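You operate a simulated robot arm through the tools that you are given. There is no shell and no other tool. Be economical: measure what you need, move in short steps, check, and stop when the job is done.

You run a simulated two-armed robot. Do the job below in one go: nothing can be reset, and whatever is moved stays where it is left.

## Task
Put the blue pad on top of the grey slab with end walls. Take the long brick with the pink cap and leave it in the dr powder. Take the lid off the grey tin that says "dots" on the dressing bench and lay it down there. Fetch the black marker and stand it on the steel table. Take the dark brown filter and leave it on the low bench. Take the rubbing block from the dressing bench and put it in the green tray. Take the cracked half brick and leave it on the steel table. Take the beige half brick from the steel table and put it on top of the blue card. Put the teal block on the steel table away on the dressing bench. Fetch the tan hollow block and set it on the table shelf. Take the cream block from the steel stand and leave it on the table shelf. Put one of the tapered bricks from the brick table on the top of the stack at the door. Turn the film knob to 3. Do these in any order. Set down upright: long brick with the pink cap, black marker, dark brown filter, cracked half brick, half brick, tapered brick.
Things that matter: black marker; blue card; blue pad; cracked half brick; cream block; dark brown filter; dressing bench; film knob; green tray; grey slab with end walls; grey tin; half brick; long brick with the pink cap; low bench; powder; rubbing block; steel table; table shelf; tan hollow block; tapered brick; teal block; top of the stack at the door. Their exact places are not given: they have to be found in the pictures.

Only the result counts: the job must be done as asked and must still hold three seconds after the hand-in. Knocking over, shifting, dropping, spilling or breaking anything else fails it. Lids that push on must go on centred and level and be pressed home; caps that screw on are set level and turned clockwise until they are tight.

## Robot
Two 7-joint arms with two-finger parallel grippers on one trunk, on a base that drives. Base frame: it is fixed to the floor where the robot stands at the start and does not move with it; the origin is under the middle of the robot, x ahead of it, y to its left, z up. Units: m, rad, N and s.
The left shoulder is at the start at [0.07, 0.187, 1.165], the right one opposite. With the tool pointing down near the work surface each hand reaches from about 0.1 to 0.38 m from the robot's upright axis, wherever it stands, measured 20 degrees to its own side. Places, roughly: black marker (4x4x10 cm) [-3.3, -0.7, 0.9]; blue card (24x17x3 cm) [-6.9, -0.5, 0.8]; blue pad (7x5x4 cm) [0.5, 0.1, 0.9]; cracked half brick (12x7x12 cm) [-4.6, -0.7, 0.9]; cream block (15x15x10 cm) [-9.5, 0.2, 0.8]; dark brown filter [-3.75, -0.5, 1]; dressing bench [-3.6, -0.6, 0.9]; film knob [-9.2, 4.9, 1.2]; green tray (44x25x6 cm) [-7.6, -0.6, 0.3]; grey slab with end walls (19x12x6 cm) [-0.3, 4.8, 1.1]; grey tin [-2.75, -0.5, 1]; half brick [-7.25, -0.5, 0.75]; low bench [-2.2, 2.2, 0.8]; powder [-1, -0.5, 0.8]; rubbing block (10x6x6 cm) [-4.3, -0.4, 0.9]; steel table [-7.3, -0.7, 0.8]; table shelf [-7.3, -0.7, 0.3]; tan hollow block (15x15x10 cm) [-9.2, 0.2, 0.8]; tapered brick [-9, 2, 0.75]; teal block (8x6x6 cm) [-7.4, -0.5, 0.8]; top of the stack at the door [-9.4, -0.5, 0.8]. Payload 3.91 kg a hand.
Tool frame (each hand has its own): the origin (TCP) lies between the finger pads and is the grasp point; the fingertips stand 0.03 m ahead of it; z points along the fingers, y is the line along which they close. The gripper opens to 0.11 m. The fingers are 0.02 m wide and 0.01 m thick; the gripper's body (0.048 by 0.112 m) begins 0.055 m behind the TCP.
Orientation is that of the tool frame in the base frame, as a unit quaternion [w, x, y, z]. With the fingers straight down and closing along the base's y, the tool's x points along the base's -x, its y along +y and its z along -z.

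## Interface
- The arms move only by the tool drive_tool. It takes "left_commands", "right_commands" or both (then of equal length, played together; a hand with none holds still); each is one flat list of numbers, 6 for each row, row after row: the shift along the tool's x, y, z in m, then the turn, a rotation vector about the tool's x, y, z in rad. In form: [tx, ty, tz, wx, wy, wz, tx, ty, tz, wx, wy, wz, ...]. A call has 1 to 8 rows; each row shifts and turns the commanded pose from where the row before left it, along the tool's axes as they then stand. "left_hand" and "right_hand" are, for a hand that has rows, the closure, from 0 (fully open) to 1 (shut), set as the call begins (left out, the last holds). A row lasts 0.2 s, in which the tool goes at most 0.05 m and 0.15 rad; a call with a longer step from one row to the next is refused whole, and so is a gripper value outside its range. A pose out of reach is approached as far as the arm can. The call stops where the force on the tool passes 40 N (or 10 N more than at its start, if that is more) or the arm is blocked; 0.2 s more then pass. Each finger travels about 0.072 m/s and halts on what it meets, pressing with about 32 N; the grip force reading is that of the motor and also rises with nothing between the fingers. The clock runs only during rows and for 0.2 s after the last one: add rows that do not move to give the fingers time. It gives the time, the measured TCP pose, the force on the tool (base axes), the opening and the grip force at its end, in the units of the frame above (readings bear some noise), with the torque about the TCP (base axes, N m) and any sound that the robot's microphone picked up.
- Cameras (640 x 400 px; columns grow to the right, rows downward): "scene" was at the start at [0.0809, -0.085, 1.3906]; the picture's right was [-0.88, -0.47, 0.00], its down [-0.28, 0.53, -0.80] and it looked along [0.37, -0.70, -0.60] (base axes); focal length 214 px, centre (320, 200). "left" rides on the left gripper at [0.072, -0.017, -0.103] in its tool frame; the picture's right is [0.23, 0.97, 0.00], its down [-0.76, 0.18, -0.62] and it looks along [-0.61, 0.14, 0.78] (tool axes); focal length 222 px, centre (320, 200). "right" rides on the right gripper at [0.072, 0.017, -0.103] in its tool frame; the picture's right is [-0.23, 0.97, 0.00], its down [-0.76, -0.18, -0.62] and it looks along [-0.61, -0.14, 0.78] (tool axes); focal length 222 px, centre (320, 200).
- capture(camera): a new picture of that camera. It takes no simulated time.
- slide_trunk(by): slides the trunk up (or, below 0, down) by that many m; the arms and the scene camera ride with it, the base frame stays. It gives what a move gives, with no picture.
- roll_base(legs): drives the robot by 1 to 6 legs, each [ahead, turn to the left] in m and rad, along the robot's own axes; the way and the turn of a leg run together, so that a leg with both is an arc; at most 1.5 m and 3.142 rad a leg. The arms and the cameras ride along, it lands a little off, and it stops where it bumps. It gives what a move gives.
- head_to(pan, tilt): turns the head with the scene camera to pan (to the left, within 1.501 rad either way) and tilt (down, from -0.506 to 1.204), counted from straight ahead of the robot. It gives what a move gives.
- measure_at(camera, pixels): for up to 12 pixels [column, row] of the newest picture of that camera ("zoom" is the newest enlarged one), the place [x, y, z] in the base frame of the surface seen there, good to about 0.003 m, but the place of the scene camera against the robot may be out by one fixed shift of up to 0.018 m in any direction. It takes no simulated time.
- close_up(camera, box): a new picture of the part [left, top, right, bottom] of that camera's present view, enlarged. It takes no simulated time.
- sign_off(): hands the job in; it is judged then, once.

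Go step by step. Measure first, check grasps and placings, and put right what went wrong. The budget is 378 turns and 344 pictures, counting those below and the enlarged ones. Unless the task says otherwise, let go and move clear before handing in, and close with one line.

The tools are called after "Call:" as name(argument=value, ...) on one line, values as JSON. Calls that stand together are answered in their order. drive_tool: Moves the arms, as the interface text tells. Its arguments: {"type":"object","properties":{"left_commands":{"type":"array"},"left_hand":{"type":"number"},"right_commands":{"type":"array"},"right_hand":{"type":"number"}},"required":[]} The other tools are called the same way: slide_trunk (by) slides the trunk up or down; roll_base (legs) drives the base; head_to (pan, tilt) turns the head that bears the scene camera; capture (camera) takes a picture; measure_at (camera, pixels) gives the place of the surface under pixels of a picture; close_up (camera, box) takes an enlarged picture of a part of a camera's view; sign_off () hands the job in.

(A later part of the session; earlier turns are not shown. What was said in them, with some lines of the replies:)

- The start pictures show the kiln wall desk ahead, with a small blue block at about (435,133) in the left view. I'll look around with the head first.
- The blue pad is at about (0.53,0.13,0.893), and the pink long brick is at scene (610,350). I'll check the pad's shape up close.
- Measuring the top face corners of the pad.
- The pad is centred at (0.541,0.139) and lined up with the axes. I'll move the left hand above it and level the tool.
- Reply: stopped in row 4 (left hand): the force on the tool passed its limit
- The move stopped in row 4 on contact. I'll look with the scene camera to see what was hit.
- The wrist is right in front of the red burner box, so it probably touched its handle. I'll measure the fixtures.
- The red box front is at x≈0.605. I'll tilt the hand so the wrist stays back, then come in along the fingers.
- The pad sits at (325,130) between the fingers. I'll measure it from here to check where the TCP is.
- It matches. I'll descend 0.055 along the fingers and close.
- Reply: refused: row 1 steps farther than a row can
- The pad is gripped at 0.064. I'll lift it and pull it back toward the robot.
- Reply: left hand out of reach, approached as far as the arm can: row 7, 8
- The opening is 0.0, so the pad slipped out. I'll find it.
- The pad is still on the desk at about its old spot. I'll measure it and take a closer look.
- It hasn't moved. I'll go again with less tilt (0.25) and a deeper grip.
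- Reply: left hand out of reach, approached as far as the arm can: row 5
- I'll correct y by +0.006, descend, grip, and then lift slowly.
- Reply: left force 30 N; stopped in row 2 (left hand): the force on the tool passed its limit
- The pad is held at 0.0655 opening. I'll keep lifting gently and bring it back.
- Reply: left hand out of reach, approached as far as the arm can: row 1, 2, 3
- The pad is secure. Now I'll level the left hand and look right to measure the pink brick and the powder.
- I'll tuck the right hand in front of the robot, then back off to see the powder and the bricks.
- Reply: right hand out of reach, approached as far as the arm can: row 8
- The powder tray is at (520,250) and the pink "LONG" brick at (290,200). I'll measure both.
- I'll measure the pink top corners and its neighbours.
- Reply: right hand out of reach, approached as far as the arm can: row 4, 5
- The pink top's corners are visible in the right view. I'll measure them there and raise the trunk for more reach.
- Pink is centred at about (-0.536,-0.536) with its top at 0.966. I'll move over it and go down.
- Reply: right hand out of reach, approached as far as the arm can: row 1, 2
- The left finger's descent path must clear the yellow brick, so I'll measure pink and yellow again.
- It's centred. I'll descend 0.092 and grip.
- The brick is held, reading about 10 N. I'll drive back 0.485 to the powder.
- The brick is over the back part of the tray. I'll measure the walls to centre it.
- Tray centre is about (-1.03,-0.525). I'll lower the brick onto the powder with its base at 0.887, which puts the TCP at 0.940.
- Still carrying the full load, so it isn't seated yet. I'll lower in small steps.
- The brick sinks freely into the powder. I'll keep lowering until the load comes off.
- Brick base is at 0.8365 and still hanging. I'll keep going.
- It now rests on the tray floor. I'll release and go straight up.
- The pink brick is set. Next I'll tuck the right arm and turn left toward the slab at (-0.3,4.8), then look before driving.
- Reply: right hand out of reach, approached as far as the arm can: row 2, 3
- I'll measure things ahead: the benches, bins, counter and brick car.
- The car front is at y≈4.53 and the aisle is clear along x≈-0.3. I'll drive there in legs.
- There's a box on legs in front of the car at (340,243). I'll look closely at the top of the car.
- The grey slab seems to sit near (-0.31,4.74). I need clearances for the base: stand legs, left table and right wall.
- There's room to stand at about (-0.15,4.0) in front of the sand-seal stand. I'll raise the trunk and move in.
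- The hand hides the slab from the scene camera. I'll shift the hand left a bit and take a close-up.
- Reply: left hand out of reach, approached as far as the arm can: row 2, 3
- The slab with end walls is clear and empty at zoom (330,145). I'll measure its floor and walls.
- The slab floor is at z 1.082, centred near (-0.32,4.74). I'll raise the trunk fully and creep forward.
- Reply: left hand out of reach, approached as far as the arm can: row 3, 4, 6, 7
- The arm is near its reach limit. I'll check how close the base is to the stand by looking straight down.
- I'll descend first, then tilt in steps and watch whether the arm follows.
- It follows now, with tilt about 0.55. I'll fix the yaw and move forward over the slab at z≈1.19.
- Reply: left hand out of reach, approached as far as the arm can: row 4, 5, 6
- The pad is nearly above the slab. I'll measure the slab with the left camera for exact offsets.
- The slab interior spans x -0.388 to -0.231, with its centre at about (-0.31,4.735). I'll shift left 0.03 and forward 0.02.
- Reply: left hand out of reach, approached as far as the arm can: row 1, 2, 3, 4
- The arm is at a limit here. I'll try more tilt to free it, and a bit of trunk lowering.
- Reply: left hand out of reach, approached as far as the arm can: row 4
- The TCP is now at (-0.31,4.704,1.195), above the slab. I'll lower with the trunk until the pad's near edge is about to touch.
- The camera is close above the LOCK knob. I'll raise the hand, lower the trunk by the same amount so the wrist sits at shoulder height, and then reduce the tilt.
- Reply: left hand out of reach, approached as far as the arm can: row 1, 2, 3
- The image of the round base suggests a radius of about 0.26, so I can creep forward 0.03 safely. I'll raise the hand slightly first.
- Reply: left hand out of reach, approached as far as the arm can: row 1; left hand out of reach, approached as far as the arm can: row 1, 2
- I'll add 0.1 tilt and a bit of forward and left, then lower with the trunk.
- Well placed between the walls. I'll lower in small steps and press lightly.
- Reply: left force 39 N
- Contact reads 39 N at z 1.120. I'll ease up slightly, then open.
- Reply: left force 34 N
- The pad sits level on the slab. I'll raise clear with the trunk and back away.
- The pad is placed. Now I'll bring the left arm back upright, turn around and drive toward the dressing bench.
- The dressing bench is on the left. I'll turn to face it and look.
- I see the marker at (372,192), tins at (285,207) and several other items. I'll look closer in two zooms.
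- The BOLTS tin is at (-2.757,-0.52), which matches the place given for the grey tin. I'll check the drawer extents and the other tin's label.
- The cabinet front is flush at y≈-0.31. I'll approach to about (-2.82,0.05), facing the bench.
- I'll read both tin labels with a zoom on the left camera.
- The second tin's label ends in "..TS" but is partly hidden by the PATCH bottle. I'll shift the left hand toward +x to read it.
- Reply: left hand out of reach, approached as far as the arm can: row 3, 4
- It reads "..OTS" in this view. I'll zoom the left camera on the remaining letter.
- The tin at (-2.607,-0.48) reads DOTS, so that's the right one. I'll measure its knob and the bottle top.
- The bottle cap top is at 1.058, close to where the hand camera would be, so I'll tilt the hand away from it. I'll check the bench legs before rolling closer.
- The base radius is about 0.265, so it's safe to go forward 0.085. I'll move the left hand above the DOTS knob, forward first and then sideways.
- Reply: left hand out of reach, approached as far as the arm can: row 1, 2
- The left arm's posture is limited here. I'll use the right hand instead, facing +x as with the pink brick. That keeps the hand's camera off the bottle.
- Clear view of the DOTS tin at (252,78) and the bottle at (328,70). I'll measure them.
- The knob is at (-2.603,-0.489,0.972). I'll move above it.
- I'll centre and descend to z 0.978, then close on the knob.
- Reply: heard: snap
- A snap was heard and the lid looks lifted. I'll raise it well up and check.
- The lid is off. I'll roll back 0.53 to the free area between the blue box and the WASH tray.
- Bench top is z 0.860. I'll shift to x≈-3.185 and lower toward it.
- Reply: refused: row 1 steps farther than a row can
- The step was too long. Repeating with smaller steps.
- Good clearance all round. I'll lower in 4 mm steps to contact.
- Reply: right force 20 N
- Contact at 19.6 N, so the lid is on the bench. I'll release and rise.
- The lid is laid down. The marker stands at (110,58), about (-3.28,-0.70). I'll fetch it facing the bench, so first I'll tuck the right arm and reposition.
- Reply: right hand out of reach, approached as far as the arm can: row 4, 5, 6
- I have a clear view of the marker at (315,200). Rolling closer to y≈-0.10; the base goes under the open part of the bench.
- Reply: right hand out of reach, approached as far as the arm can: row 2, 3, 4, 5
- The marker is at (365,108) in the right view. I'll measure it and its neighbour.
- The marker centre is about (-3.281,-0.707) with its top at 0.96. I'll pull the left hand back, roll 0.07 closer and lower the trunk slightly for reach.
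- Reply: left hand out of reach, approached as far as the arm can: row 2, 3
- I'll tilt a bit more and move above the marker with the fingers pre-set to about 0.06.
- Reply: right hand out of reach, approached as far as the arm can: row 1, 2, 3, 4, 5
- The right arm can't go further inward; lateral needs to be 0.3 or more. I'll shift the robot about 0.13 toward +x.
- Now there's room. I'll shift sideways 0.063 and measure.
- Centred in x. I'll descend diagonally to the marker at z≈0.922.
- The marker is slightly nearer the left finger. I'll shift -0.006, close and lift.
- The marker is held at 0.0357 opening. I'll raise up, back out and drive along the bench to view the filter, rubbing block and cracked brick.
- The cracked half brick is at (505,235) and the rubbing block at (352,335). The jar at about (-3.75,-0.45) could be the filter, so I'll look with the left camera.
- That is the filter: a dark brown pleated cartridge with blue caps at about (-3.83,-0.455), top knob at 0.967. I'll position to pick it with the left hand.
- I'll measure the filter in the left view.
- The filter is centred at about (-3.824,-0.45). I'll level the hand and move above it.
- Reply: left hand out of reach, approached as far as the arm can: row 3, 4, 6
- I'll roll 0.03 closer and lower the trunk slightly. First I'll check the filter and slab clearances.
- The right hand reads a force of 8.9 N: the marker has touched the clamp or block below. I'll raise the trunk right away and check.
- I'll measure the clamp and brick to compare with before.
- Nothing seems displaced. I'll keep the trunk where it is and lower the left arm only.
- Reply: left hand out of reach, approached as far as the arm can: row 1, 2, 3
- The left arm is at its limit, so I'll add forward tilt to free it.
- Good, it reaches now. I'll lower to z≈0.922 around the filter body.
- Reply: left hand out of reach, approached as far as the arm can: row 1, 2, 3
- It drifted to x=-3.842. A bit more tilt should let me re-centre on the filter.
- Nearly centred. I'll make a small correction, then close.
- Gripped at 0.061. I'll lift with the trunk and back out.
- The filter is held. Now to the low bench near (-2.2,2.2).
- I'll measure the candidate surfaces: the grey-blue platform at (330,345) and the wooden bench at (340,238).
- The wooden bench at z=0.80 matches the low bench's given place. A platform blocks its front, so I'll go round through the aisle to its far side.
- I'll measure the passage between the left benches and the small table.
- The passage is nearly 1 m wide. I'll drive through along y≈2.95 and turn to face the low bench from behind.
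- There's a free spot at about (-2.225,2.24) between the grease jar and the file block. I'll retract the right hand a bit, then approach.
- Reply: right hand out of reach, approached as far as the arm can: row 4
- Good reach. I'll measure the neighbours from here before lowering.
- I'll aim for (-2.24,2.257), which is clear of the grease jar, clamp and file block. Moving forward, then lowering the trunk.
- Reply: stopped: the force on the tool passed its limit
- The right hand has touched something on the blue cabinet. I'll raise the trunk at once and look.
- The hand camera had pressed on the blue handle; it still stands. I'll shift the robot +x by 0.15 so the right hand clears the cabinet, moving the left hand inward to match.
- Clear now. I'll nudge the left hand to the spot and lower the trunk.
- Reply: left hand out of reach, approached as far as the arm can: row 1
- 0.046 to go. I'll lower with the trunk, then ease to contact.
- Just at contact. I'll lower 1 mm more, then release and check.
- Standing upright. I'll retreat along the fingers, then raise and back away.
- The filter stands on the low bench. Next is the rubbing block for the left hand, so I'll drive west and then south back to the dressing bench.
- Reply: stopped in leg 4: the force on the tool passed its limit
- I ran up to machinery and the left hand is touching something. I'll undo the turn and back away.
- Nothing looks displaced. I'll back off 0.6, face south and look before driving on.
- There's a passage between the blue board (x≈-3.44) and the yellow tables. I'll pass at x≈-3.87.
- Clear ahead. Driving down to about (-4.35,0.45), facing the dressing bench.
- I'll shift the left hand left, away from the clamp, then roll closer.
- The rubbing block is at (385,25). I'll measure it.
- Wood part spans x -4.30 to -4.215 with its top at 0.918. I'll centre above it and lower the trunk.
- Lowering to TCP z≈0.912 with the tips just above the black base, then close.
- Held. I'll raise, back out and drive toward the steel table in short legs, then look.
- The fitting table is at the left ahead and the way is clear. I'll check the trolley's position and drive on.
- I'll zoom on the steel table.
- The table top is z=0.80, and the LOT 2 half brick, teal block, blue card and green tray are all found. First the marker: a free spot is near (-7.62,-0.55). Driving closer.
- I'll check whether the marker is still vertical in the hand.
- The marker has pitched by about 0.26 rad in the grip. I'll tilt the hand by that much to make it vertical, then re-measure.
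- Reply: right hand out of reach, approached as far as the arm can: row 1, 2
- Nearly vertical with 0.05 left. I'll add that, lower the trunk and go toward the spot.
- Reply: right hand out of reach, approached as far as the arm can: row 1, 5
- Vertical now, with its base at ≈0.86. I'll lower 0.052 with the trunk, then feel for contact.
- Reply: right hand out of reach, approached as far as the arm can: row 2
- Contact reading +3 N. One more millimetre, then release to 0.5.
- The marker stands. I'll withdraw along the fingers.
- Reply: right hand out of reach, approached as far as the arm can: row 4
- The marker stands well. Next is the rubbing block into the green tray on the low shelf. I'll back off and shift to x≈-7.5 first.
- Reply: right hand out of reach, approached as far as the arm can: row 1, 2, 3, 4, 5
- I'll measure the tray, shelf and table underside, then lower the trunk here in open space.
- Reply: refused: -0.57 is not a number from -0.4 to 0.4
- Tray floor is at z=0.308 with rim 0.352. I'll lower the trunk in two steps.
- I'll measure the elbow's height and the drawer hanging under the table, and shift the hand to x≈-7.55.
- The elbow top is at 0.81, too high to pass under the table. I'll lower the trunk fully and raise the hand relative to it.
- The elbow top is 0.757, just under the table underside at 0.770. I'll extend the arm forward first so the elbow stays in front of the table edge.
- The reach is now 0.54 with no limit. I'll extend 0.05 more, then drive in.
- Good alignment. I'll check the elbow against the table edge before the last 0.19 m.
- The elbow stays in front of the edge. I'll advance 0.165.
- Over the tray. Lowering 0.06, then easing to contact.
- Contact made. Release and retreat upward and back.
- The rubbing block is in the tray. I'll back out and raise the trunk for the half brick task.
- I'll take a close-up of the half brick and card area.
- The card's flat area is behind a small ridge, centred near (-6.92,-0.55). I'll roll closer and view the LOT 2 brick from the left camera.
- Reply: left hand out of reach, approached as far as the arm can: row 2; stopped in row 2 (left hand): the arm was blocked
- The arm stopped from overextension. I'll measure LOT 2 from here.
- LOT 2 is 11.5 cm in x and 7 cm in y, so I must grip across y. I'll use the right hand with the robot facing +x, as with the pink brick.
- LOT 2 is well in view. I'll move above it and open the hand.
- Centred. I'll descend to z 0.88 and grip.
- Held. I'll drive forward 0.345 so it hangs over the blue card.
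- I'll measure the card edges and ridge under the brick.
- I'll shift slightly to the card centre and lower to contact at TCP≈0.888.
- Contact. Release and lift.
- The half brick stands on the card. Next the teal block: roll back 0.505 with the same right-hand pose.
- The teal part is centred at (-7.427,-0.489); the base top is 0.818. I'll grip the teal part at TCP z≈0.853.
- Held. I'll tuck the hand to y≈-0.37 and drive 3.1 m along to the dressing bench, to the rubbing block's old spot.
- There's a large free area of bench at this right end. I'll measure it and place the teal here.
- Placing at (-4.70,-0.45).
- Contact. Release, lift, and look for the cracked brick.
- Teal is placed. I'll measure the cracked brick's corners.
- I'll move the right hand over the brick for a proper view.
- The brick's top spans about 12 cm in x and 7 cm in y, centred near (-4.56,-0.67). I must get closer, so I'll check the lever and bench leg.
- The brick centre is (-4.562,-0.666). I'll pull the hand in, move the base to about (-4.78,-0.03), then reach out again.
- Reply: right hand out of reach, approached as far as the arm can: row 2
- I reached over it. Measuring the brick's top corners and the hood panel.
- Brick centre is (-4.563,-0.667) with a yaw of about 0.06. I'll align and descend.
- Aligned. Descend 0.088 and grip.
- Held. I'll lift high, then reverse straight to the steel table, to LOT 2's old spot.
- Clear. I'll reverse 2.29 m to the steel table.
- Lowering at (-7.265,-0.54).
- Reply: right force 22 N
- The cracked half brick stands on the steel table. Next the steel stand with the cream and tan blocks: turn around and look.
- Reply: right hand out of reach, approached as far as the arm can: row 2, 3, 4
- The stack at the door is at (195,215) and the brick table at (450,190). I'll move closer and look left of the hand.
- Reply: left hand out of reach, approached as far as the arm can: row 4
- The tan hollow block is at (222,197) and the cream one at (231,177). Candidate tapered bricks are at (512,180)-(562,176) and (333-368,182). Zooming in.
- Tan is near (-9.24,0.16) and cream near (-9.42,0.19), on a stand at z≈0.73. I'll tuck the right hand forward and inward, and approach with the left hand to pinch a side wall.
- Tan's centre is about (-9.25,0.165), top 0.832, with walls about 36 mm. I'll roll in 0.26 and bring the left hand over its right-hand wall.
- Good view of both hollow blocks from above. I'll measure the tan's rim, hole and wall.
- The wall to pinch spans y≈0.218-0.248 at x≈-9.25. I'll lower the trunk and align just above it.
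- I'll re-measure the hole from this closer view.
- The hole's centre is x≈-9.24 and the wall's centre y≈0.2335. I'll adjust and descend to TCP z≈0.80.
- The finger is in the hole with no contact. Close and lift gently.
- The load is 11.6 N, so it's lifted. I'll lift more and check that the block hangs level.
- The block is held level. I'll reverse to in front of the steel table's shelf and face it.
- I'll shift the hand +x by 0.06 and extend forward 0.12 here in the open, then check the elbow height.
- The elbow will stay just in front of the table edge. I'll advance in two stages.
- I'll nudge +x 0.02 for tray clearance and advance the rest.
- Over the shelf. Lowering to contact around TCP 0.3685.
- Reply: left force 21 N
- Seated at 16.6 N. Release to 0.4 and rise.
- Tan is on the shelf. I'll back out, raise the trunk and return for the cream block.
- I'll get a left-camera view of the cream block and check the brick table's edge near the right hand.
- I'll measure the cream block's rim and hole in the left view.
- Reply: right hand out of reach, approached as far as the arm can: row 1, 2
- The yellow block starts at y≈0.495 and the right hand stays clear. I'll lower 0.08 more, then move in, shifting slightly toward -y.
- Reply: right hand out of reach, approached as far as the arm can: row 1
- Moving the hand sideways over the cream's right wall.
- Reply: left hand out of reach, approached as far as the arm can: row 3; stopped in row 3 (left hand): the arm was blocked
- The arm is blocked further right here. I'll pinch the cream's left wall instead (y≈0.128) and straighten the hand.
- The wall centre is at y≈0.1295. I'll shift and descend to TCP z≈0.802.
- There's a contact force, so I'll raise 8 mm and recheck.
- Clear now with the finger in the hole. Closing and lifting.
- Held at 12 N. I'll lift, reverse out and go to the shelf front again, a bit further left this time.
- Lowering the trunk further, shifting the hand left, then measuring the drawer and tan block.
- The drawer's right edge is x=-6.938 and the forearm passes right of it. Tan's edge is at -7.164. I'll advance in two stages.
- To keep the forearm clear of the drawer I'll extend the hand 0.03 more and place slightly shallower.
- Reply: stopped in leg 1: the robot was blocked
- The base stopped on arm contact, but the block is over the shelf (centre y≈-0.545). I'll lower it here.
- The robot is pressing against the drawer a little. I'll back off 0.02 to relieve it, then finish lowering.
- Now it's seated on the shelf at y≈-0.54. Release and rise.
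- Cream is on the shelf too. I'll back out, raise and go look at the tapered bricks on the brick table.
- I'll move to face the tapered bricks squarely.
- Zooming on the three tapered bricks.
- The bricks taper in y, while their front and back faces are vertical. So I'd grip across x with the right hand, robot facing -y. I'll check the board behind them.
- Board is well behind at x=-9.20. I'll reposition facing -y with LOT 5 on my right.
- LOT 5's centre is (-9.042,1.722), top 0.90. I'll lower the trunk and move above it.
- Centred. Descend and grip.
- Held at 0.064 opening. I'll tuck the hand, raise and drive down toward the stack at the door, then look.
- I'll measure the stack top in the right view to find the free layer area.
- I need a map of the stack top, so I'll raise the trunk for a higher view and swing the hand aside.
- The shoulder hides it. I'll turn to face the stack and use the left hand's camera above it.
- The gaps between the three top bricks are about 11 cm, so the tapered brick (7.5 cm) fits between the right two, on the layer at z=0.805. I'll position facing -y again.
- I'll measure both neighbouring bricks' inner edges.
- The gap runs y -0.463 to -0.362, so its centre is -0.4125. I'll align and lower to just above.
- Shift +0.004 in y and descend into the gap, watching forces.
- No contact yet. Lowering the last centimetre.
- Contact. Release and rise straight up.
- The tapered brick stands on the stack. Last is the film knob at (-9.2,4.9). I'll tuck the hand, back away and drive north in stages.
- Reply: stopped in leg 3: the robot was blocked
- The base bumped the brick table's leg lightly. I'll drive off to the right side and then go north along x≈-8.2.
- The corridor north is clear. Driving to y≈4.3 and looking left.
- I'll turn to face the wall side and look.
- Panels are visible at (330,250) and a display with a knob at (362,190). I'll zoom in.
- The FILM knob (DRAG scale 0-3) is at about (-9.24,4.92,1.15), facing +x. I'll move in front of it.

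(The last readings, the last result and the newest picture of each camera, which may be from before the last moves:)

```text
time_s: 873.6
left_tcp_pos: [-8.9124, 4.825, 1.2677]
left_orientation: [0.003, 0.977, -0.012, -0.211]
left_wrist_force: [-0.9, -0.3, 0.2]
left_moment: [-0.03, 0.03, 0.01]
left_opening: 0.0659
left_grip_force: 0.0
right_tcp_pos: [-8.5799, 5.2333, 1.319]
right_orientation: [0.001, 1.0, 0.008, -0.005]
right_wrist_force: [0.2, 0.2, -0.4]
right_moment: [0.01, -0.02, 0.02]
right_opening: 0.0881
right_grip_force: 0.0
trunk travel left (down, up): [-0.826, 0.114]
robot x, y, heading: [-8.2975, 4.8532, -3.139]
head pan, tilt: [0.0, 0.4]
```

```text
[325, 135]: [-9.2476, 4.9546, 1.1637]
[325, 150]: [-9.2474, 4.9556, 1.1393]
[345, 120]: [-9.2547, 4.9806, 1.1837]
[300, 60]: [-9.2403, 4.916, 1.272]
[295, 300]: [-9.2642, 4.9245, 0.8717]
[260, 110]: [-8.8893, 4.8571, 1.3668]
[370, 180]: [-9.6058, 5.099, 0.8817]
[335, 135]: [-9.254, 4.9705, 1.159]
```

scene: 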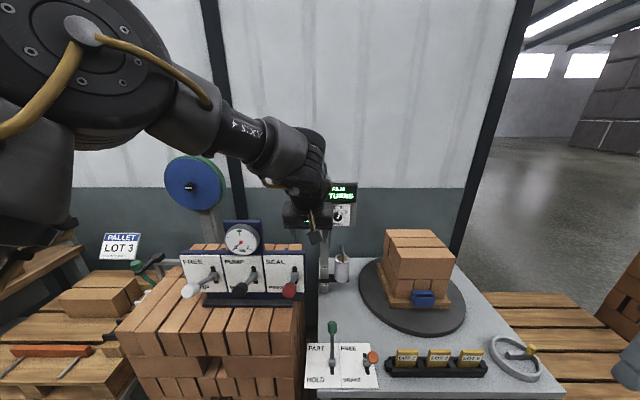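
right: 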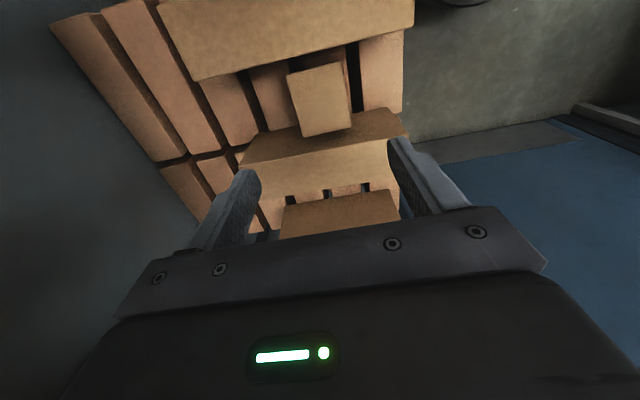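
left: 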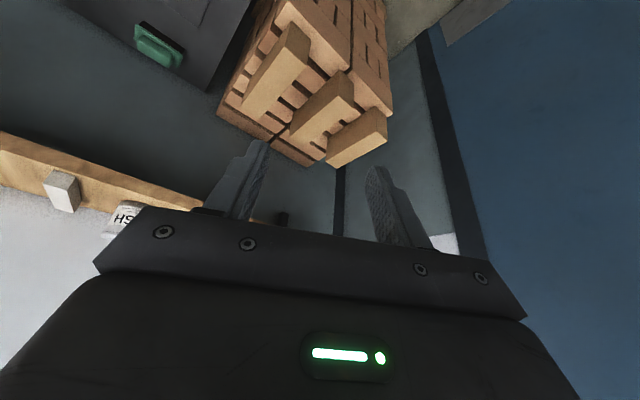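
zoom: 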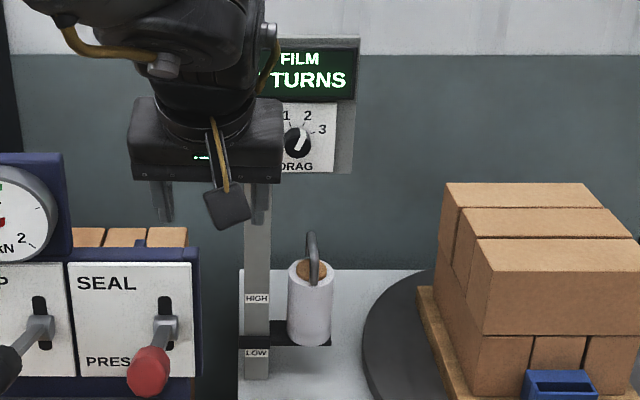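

I'll shift the hand aside to see the knob fully.

Call:
drive_tool(left_commands=[0, 0.045, 0, 0, 0, 0, 0, 0.045, 0, 0, 0, 0, 0, 0.04, 0, 0, 0, 0])

Call:
close_up(camera="scene", box=[315, 180, 375, 235])

Call:
measure_at(camera="zoom", pixels=[[240, 350], [245, 320], [200, 330], [280, 370], [330, 330], [170, 380], [225, 360], [260, 340]])

```text
time_s: 874.4
left_tcp_pos: [-8.8691, 4.7355, 1.2584]
left_orientation: [0.004, 0.977, -0.009, -0.211]
left_wrist_force: [-0.3, -0.2, -0.5]
left_moment: [-0.01, 0.01, 0.01]
left_opening: 0.0661
left_grip_force: 0.1
left hand out of reach, approached as far as the arm can: row 1, 2, 3
right_tcp_pos: [-8.5784, 5.2323, 1.3174]
right_orientation: [0.0, 1.0, 0.009, -0.006]
right_wrist_force: [-0.8, -0.2, 0.0]
right_moment: [-0.01, -0.04, 0.02]
right_opening: 0.0881
right_grip_force: 0.0
trunk travel left (down, up): [-0.826, 0.114]
robot x, y, heading: [-8.3026, 4.8512, -3.138]
head pan, tilt: [0.0, 0.4]
```

```text
7.27 times, centred on (345, 208) of scene
```

zoom: 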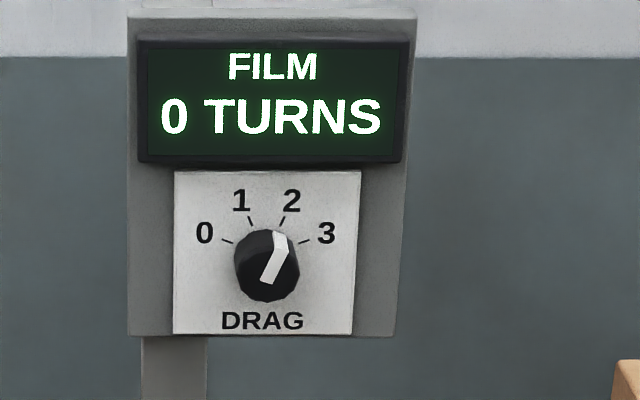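

```text
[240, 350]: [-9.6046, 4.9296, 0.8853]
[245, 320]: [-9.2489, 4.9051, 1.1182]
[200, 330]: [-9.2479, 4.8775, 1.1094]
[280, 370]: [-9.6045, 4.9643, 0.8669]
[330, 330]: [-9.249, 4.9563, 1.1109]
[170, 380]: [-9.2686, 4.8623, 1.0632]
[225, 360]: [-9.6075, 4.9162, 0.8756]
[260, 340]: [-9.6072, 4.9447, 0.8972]
```

The knob points at 2 and must go clockwise about 42° to 3. I'll measure the knob itself.

Call:
measure_at(camera="zoom", pixels=[[262, 268], [245, 265], [290, 268], [267, 245], [267, 290], [210, 290], [330, 290], [255, 255], [280, 280], [239, 265], [297, 265], [267, 298]])

Call:
capture(camera="left")

```text
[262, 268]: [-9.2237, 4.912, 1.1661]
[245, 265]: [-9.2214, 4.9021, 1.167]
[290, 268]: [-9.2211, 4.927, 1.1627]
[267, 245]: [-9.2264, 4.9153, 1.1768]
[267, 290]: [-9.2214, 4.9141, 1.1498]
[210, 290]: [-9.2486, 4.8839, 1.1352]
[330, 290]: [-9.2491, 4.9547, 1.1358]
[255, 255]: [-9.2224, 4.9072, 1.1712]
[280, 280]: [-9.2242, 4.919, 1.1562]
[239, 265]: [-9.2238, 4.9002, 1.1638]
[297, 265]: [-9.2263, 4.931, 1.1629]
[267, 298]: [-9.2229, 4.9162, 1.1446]
```

```text
102 pictures are left
```

left: 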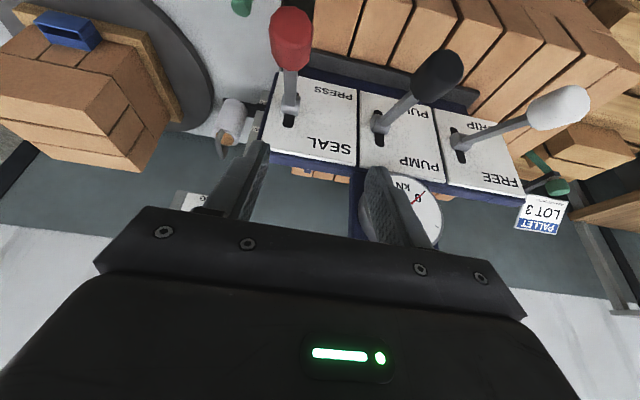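

Knob centre is about (-9.222,4.905,1.160), 32 mm across. I'll back up a little and rotate the left hand to point horizontally forward.

Call:
roll_base(legs=[[-0.2, 0]])

Call:
drive_tool(left_commands=[0, 0, -0.02, 0, -0.1425, 0, 0, 0, -0.02, 0, -0.1425, 0, 0, 0, -0.02, 0, -0.1425, 0, 0, 0, -0.02, 0, -0.1425, 0, 0, 0, 0, 0, -0.1425, 0, 0, 0, 0, 0, -0.1425, 0, 0, 0, 0, 0, -0.1425, 0, 0, 0, 0, 0, -0.1425, 0], left_hand=0.35)

Call:
capture(camera="scene")

```text
time_s: 876.0
left_tcp_pos: [-8.6717, 4.7378, 1.2569]
left_orientation: [0.004, 0.978, -0.011, -0.209]
left_wrist_force: [-0.9, -0.4, -0.4]
left_moment: [-0.03, -0.03, 0.01]
left_opening: 0.0662
left_grip_force: 0.0
right_tcp_pos: [-8.3812, 5.2347, 1.3168]
right_orientation: [0.001, 1.0, 0.008, -0.003]
right_wrist_force: [-0.7, -0.3, 0.2]
right_moment: [-0.03, -0.02, -0.02]
right_opening: 0.0878
right_grip_force: 0.0
trunk travel left (down, up): [-0.826, 0.114]
robot x, y, heading: [-8.0989, 4.8559, -3.143]
head pan, tilt: [0.0, 0.4]
```

```text
time_s: 878.0
left_tcp_pos: [-8.6516, 4.7096, 1.3703]
left_orientation: [0.018, -0.705, -0.036, 0.708]
left_wrist_force: [0.5, -0.7, -0.4]
left_moment: [0.0, -0.03, 0.01]
left_opening: 0.0714
left_grip_force: 0.0
left hand out of reach, approached as far as the arm can: row 8
right_tcp_pos: [-8.3787, 5.2323, 1.3179]
right_orientation: [0.001, 1.0, 0.007, -0.004]
right_wrist_force: [0.1, -0.5, -0.8]
right_moment: [0.04, -0.02, 0.02]
right_opening: 0.0877
right_grip_force: 0.0
trunk travel left (down, up): [-0.826, 0.114]
robot x, y, heading: [-8.0948, 4.852, -3.142]
head pan, tilt: [0.0, 0.4]
stopped in row 8 (left hand): the arm was blocked; the commanded pose is now the measured one
```

```text
101 pictures are left
```

scene: 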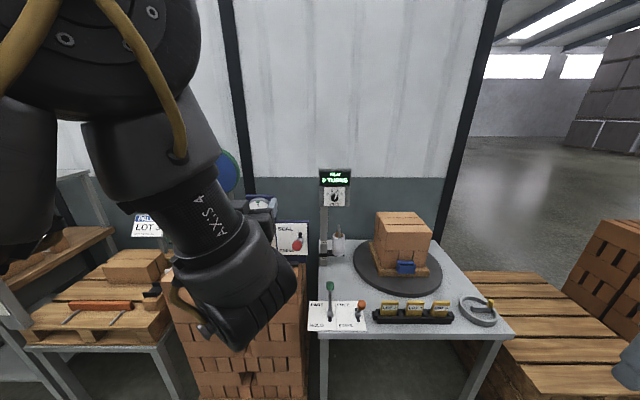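

The hand now points horizontally. I'll lower the trunk, extend forward and shift toward the centre, then check reach.

Call:
slide_trunk(by=-0.15)

Call:
drive_tool(left_commands=[0, -0.03, 0.03, 0, 0, 0, 0, -0.03, 0.035, 0, 0, 0, 0, -0.03, 0.035, 0, 0, 0, 0.02, 0, 0.02, 0, 0, 0])

Call:
capture(camera="left")

```text
time_s: 879.7
left_tcp_pos: [-8.6507, 4.7113, 1.2193]
left_orientation: [0.017, -0.705, -0.036, 0.709]
left_wrist_force: [1.0, -0.6, -0.5]
left_moment: [0.02, 0.01, 0.02]
left_opening: 0.0712
left_grip_force: 0.0
right_tcp_pos: [-8.3777, 5.2342, 1.1675]
right_orientation: [0.001, 1.0, 0.008, -0.005]
right_wrist_force: [0.4, -0.6, 0.1]
right_moment: [0.01, 0.01, 0.0]
right_opening: 0.088
right_grip_force: 0.0
trunk travel left (down, up): [-0.676, 0.264]
robot x, y, heading: [-8.0976, 4.852, -3.141]
head pan, tilt: [0.0, 0.4]
```

```text
time_s: 880.7
left_tcp_pos: [-8.7736, 4.802, 1.2052]
left_orientation: [0.017, -0.705, -0.033, 0.708]
left_wrist_force: [-0.4, 0.2, -0.7]
left_moment: [-0.01, 0.02, -0.02]
left_opening: 0.0718
left_grip_force: 0.0
right_tcp_pos: [-8.3804, 5.2336, 1.1681]
right_orientation: [0.001, 1.0, 0.008, -0.004]
right_wrist_force: [0.4, -0.3, 0.7]
right_moment: [0.02, -0.02, 0.01]
right_opening: 0.0878
right_grip_force: 0.1
trunk travel left (down, up): [-0.676, 0.264]
robot x, y, heading: [-8.098, 4.8581, -3.139]
head pan, tilt: [0.0, 0.4]
```

```text
100 pictures are left
```

left: 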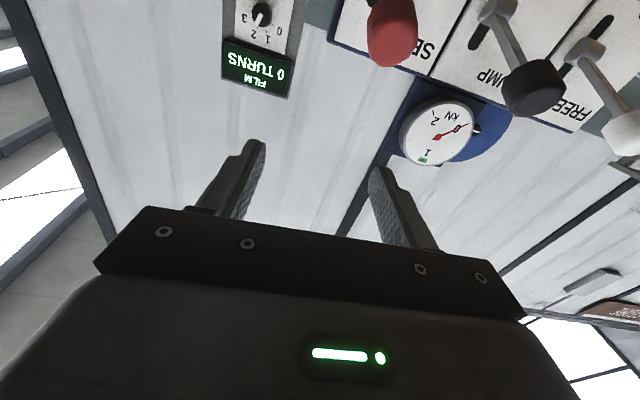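

The knob is visible at (262,15). I'll measure the knob and the red lever from here.

Call:
measure_at(camera="left", pixels=[[262, 15], [258, 10], [390, 30], [405, 55], [370, 30], [255, 70], [430, 110], [270, 5]])

```text
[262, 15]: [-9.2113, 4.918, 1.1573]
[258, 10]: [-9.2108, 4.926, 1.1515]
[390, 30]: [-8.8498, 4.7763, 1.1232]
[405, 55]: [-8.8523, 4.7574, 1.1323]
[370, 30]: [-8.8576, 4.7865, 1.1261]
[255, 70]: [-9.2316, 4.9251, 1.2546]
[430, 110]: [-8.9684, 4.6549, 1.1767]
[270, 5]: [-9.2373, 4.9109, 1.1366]
```

The red lever reaches y≈4.80, so I'll line up at y≈4.92 first, well back, before going forward.

Call:
roll_base(legs=[[-0.25, 0], [0, -0.45], [0.27, 0], [0, 0.452]])

Call:
capture(camera="left")

Call:
measure_at(camera="left", pixels=[[320, 30], [330, 25], [340, 30]])

```text
time_s: 886.7
left_tcp_pos: [-8.7632, 4.9165, 1.2065]
left_orientation: [0.014, -0.705, -0.034, 0.708]
left_wrist_force: [-0.4, -0.2, 0.8]
left_moment: [-0.01, 0.0, -0.01]
left_opening: 0.0715
left_grip_force: 0.2
right_tcp_pos: [-8.3722, 5.3493, 1.1676]
right_orientation: [0.001, 1.0, 0.009, -0.004]
right_wrist_force: [0.4, -0.9, -0.1]
right_moment: [0.01, 0.03, -0.01]
right_opening: 0.0879
right_grip_force: 0.0
trunk travel left (down, up): [-0.676, 0.264]
robot x, y, heading: [-8.0917, 4.965, -3.135]
head pan, tilt: [0.0, 0.4]
```

```text
99 pictures are left
```

left: 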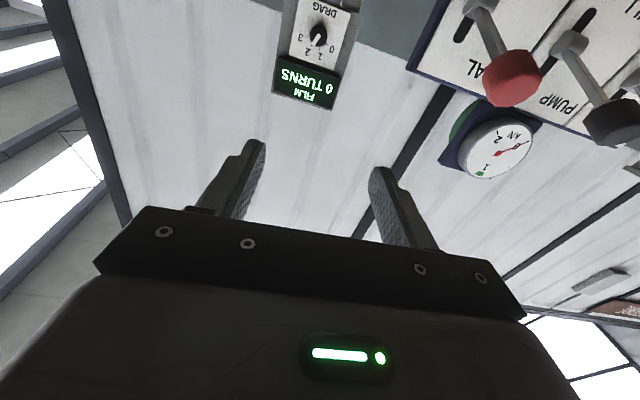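

```text
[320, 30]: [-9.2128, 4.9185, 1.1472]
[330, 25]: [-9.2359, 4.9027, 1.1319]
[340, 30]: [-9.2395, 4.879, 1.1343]
```

Lower the hand to z≈1.157 and advance 0.3, then re-measure.

Call:
drive_tool(left_commands=[0.025, 0, 0, 0, 0, 0, 0.024, 0, 0, 0, 0, 0])

Call:
roll_base(legs=[[0.3, 0]])

Call:
capture(camera="left")

Call:
capture(camera="scene")

```text
time_s: 887.3
left_tcp_pos: [-8.7649, 4.9214, 1.1582]
left_orientation: [0.016, -0.705, -0.033, 0.709]
left_wrist_force: [0.2, -0.6, 0.4]
left_moment: [-0.02, -0.02, -0.02]
left_opening: 0.0716
left_grip_force: 0.0
right_tcp_pos: [-8.3724, 5.3498, 1.1674]
right_orientation: [0.001, 1.0, 0.009, -0.005]
right_wrist_force: [0.1, -0.1, -0.3]
right_moment: [-0.01, -0.01, -0.01]
right_opening: 0.0878
right_grip_force: 0.1
trunk travel left (down, up): [-0.676, 0.264]
robot x, y, heading: [-8.0904, 4.9708, -3.137]
head pan, tilt: [0.0, 0.4]
```

```text
time_s: 889.4
left_tcp_pos: [-9.0713, 4.9225, 1.1584]
left_orientation: [0.017, -0.705, -0.032, 0.709]
left_wrist_force: [-0.2, 0.0, -0.3]
left_moment: [-0.02, -0.02, 0.02]
left_opening: 0.0716
left_grip_force: 0.0
right_tcp_pos: [-8.6788, 5.3509, 1.1687]
right_orientation: [0.001, 1.0, 0.008, -0.005]
right_wrist_force: [-0.5, 0.5, 0.9]
right_moment: [0.02, 0.03, 0.01]
right_opening: 0.0879
right_grip_force: 0.0
trunk travel left (down, up): [-0.676, 0.264]
robot x, y, heading: [-8.4006, 4.9699, -3.139]
head pan, tilt: [0.0, 0.4]
```

```text
98 pictures are left
```

left: 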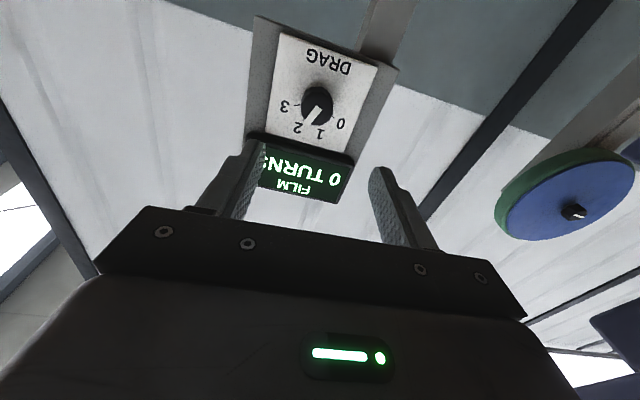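

```text
97 pictures are left
```

scene: 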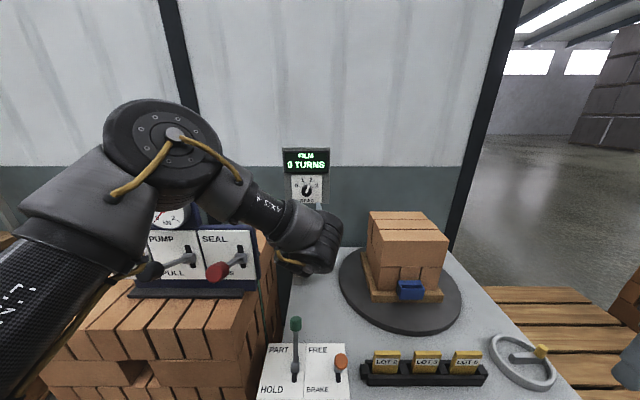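

Call:
close_up(camera="left", box=[270, 60, 370, 150])

Call:
measure_at(camera="zoom", pixels=[[210, 205], [190, 205], [235, 205], [210, 180], [210, 235], [120, 150], [330, 300]])

```text
4.44 times, centred on (320, 105) of left
```

zoom: 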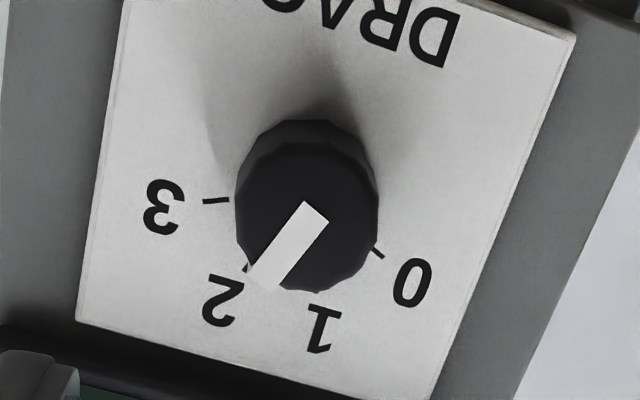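

```text
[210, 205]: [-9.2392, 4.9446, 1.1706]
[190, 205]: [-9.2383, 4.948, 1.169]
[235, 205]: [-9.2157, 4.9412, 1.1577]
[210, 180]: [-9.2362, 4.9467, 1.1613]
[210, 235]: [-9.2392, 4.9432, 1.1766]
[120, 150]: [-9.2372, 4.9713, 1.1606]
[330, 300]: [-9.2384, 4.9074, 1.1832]
```

Call:
measure_at(camera="zoom", pixels=[[340, 180], [300, 170], [280, 190], [345, 215], [310, 275], [255, 200], [365, 210], [307, 150]])

```text
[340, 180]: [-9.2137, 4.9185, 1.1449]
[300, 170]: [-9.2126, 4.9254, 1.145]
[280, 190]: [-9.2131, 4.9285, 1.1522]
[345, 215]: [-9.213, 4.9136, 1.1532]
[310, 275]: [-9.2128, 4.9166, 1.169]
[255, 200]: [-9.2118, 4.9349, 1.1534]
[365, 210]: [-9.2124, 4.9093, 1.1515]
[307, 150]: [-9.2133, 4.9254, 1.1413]
```

Knob centre is (y 4.922, z 1.156), front x=-9.2125, panel x=-9.2385. I'll roll 0.12 and check.

Call:
roll_base(legs=[[0.115, 0]])

Call:
capture(camera="left")

Call:
measure_at(camera="left", pixels=[[320, 180], [310, 170], [335, 170], [320, 160]])

```text
time_s: 890.6
left_tcp_pos: [-9.1886, 4.9238, 1.1583]
left_orientation: [0.017, -0.705, -0.033, 0.709]
left_wrist_force: [0.0, -0.2, 0.0]
left_moment: [0.02, -0.02, -0.01]
left_opening: 0.0715
left_grip_force: 0.0
right_tcp_pos: [-8.793, 5.3513, 1.1687]
right_orientation: [0.001, 1.0, 0.007, -0.006]
right_wrist_force: [0.1, 0.3, 0.2]
right_moment: [-0.03, 0.01, -0.02]
right_opening: 0.0879
right_grip_force: 0.0
trunk travel left (down, up): [-0.676, 0.264]
robot x, y, heading: [-8.5138, 4.9665, 3.143]
head pan, tilt: [0.0, 0.4]
```

```text
95 pictures are left
```

left: 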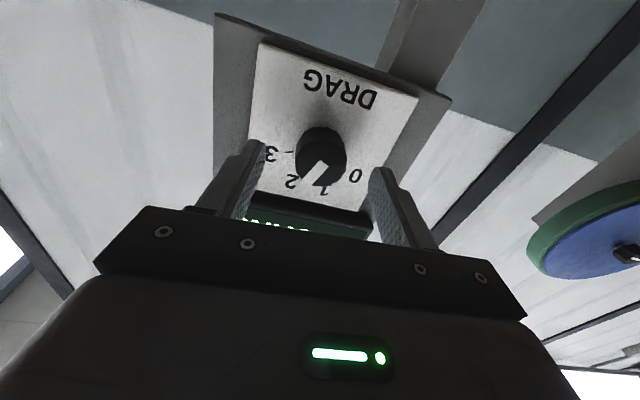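

```text
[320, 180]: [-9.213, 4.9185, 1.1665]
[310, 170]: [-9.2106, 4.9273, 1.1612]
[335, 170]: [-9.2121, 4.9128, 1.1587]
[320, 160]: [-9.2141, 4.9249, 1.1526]
```

Centred. I'll advance 0.015, grip and turn clockwise about 0.7 rad.

Call:
drive_tool(left_commands=[0.002, 0.001, 0.015, 0, 0, 0])

Call:
drive_tool(left_commands=[0, 0, 0, 0, 0, 0, 0, 0, 0, 0, 0, 0, 0, 0, 0, 0, 0, 0, 0, 0, 0, 0, 0, 0], left_hand=1)

Call:
drive_tool(left_commands=[0, 0, 0, 0, 0, 0.14, 0, 0, 0, 0, 0, 0.14, 0, 0, 0, 0, 0, 0.14, 0, 0, 0, 0, 0, 0.14, 0, 0, 0, 0, 0, 0.14])

Call:
close_up(camera="scene", box=[270, 140, 350, 215])

```text
time_s: 891.0
left_tcp_pos: [-9.2035, 4.9212, 1.1566]
left_orientation: [0.018, -0.704, -0.03, 0.709]
left_wrist_force: [0.1, -0.2, 1.1]
left_moment: [-0.02, -0.02, -0.01]
left_opening: 0.0714
left_grip_force: 0.0
right_tcp_pos: [-8.7927, 5.3499, 1.1692]
right_orientation: [0.002, 1.0, 0.007, -0.006]
right_wrist_force: [1.3, -0.4, 0.3]
right_moment: [-0.02, 0.0, 0.01]
right_opening: 0.088
right_grip_force: 0.0
trunk travel left (down, up): [-0.676, 0.264]
robot x, y, heading: [-8.5115, 4.9643, 3.141]
head pan, tilt: [0.0, 0.4]
```

```text
time_s: 892.0
left_tcp_pos: [-9.2038, 4.9234, 1.1553]
left_orientation: [0.017, -0.705, -0.031, 0.709]
left_wrist_force: [-1.7, 3.7, 0.2]
left_moment: [-0.03, 0.14, -1.16]
left_opening: 0.0356
left_grip_force: 44.6
right_tcp_pos: [-8.7946, 5.3528, 1.1678]
right_orientation: [0.001, 1.0, 0.008, -0.004]
right_wrist_force: [0.5, -0.2, -0.1]
right_moment: [0.01, 0.0, 0.02]
right_opening: 0.0879
right_grip_force: 0.0
trunk travel left (down, up): [-0.676, 0.264]
robot x, y, heading: [-8.5088, 4.9706, 3.137]
head pan, tilt: [0.0, 0.4]
```

```text
time_s: 893.2
left_tcp_pos: [-9.2028, 4.9225, 1.1568]
left_orientation: [-0.215, -0.675, 0.194, 0.679]
left_wrist_force: [-13.7, 4.0, 1.4]
left_moment: [-0.04, -1.17, 0.07]
left_opening: 0.0357
left_grip_force: 45.0
left hand out of reach, approached as far as the arm can: row 5
right_tcp_pos: [-8.7986, 5.351, 1.1678]
right_orientation: [0.0, 1.0, 0.006, -0.004]
right_wrist_force: [1.0, -0.4, 1.0]
right_moment: [0.01, -0.01, 0.0]
right_opening: 0.088
right_grip_force: 0.0
trunk travel left (down, up): [-0.676, 0.264]
robot x, y, heading: [-8.5128, 4.9695, 3.138]
head pan, tilt: [0.0, 0.4]
stopped in row 5 (left hand): the force on the tool passed its limit (the readings are from after the stop); the commanded pose is now the measured one
```

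```text
5.33 times, centred on (310, 178) of scene
```

zoom: 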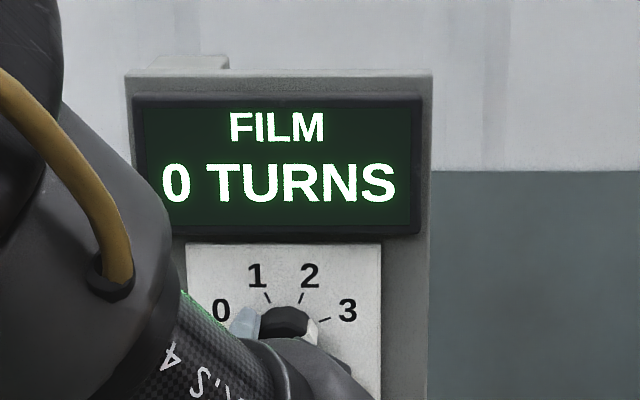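

The knob turned about 37°. I'll look with the left camera before letting go.

Call:
capture(camera="left")

Call:
close_up(camera="left", box=[240, 80, 400, 240])

```text
93 pictures are left
```

left: 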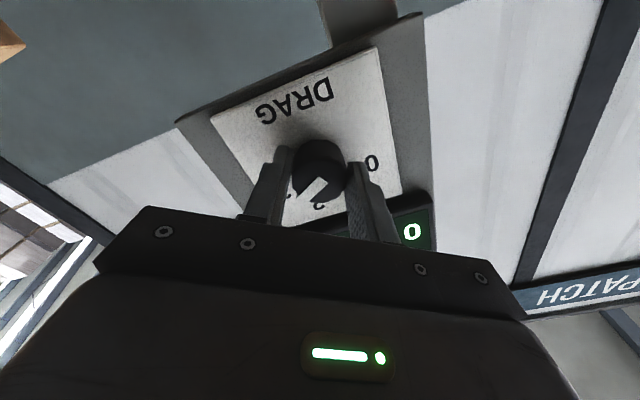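

```text
2.50 times, centred on (320, 160) of left
```

zoom: 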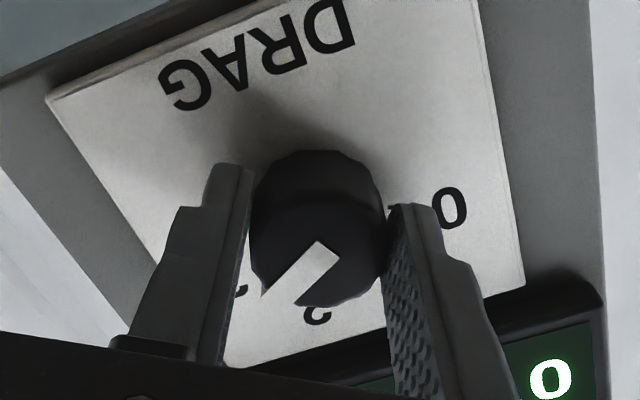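

I'll release, back off straight and read the pointer.

Call:
drive_tool(left_commands=[0, 0, 0, 0, 0, 0, 0, 0, 0, 0, 0, 0, 0, 0, -0.03, 0, 0, 0, 0, 0, -0.03, 0, 0, 0], left_hand=0.35)

Call:
capture(camera="left")

Call:
close_up(camera="left", box=[250, 60, 390, 200])

Call:
close_up(camera="scene", box=[270, 140, 350, 215])

```text
time_s: 894.2
left_tcp_pos: [-9.1437, 4.9093, 1.1484]
left_orientation: [0.216, 0.683, -0.184, -0.673]
left_wrist_force: [-1.3, 0.2, 0.4]
left_moment: [-0.01, 0.0, -0.02]
left_opening: 0.0714
left_grip_force: 0.1
right_tcp_pos: [-8.7945, 5.3503, 1.1673]
right_orientation: [0.001, 1.0, 0.006, -0.005]
right_wrist_force: [-0.5, -0.2, 0.0]
right_moment: [0.01, 0.01, 0.0]
right_opening: 0.0879
right_grip_force: 0.0
trunk travel left (down, up): [-0.676, 0.264]
robot x, y, heading: [-8.5146, 4.9682, 3.141]
head pan, tilt: [0.0, 0.4]
```

```text
91 pictures are left
```

left: 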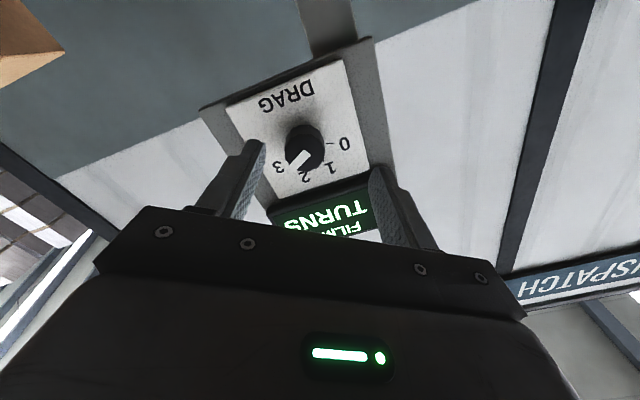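

```text
2.86 times, centred on (320, 130) of left
```

zoom: 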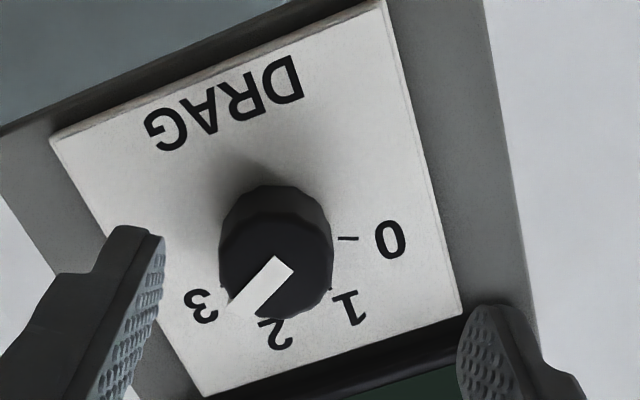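

```text
5.33 times, centred on (310, 178) of scene
```

zoom: 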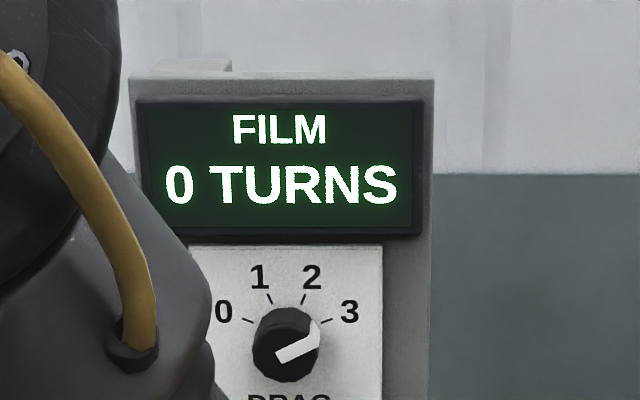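

The pointer now lines up with 3 in both views. I'll back away straight and take a final look.

Call:
roll_base(legs=[[-0.4, 0]])

Call:
head_to(pan=-0.05, tilt=0.35)

Call:
capture(camera="scene")

Call:
capture(camera="left")

```text
time_s: 896.7
left_tcp_pos: [-8.7405, 4.9072, 1.1545]
left_orientation: [0.217, 0.682, -0.179, -0.676]
left_wrist_force: [0.4, -0.4, 0.2]
left_moment: [-0.02, -0.02, 0.02]
left_opening: 0.0715
left_grip_force: 0.0
right_tcp_pos: [-8.3936, 5.3484, 1.1681]
right_orientation: [0.001, 1.0, 0.01, -0.005]
right_wrist_force: [0.1, 0.5, 0.6]
right_moment: [0.0, 0.0, 0.02]
right_opening: 0.088
right_grip_force: 0.0
trunk travel left (down, up): [-0.676, 0.264]
robot x, y, heading: [-8.1141, 4.9676, -3.138]
head pan, tilt: [0.0, 0.4]
```

```text
time_s: 897.3
left_tcp_pos: [-8.7403, 4.9056, 1.1546]
left_orientation: [0.217, 0.682, -0.177, -0.675]
left_wrist_force: [0.2, 0.0, -0.4]
left_moment: [-0.02, 0.04, -0.01]
left_opening: 0.0715
left_grip_force: 0.1
right_tcp_pos: [-8.3925, 5.3492, 1.168]
right_orientation: [0.001, 1.0, 0.009, -0.005]
right_wrist_force: [-0.3, -0.3, -0.3]
right_moment: [0.0, 0.01, 0.04]
right_opening: 0.0881
right_grip_force: 0.0
trunk travel left (down, up): [-0.676, 0.264]
robot x, y, heading: [-8.1103, 4.9709, -3.132]
head pan, tilt: [-0.051, 0.351]
```

```text
88 pictures are left
```

scene: 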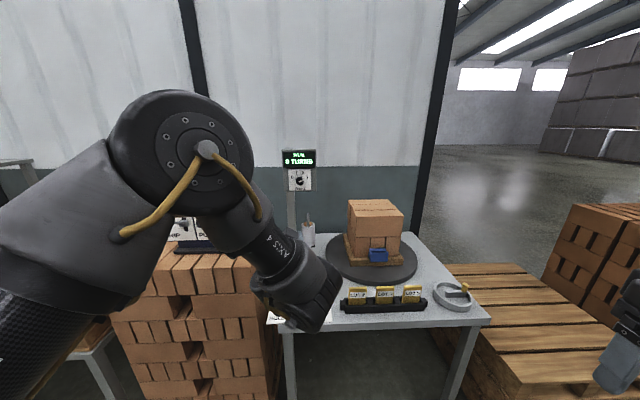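

```text
87 pictures are left
```

left: 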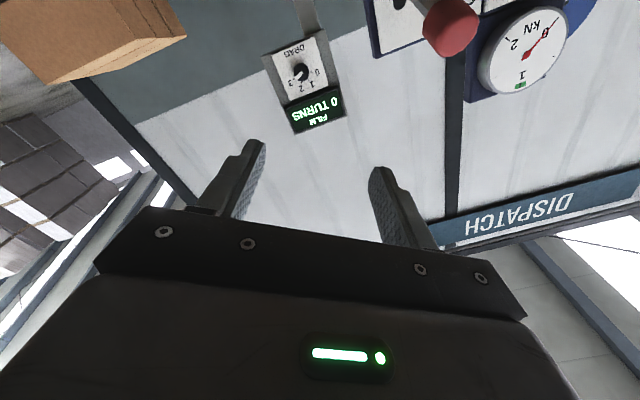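

Call:
close_up(camera="scene", box=[275, 140, 330, 200])

Call:
close_up(camera="left", box=[260, 30, 350, 140])

```text
6.67 times, centred on (302, 170) of scene
```

zoom: 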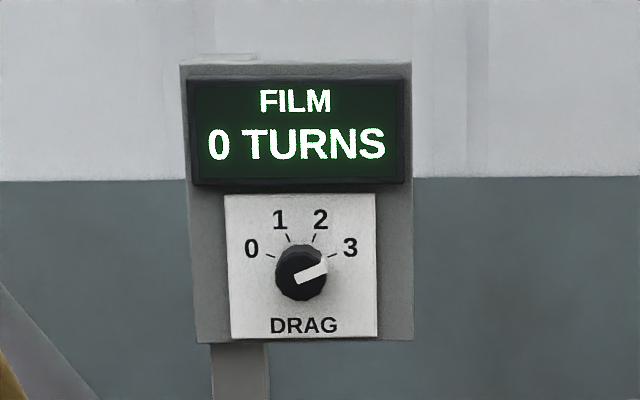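

```text
3.64 times, centred on (305, 85) of left
```

zoom: 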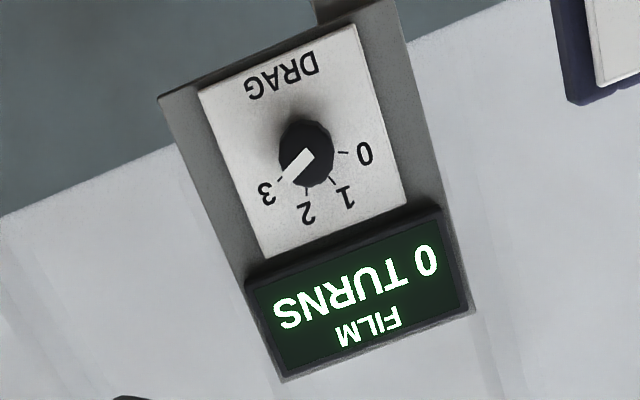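

Both views show the knob on 3, both hands are empty and clear, and all thirteen jobs are done. Handing in.

Call:
sign_off()

```text
The job is handed in.
```

All thirteen jobs are done as asked and handed in, with both hands empty and clear; along the way I lightly bumped a clamp, a blue-handled tool, a yellow machine guard, the table drawer and the brick table's leg, and nothing looked moved afterwards.
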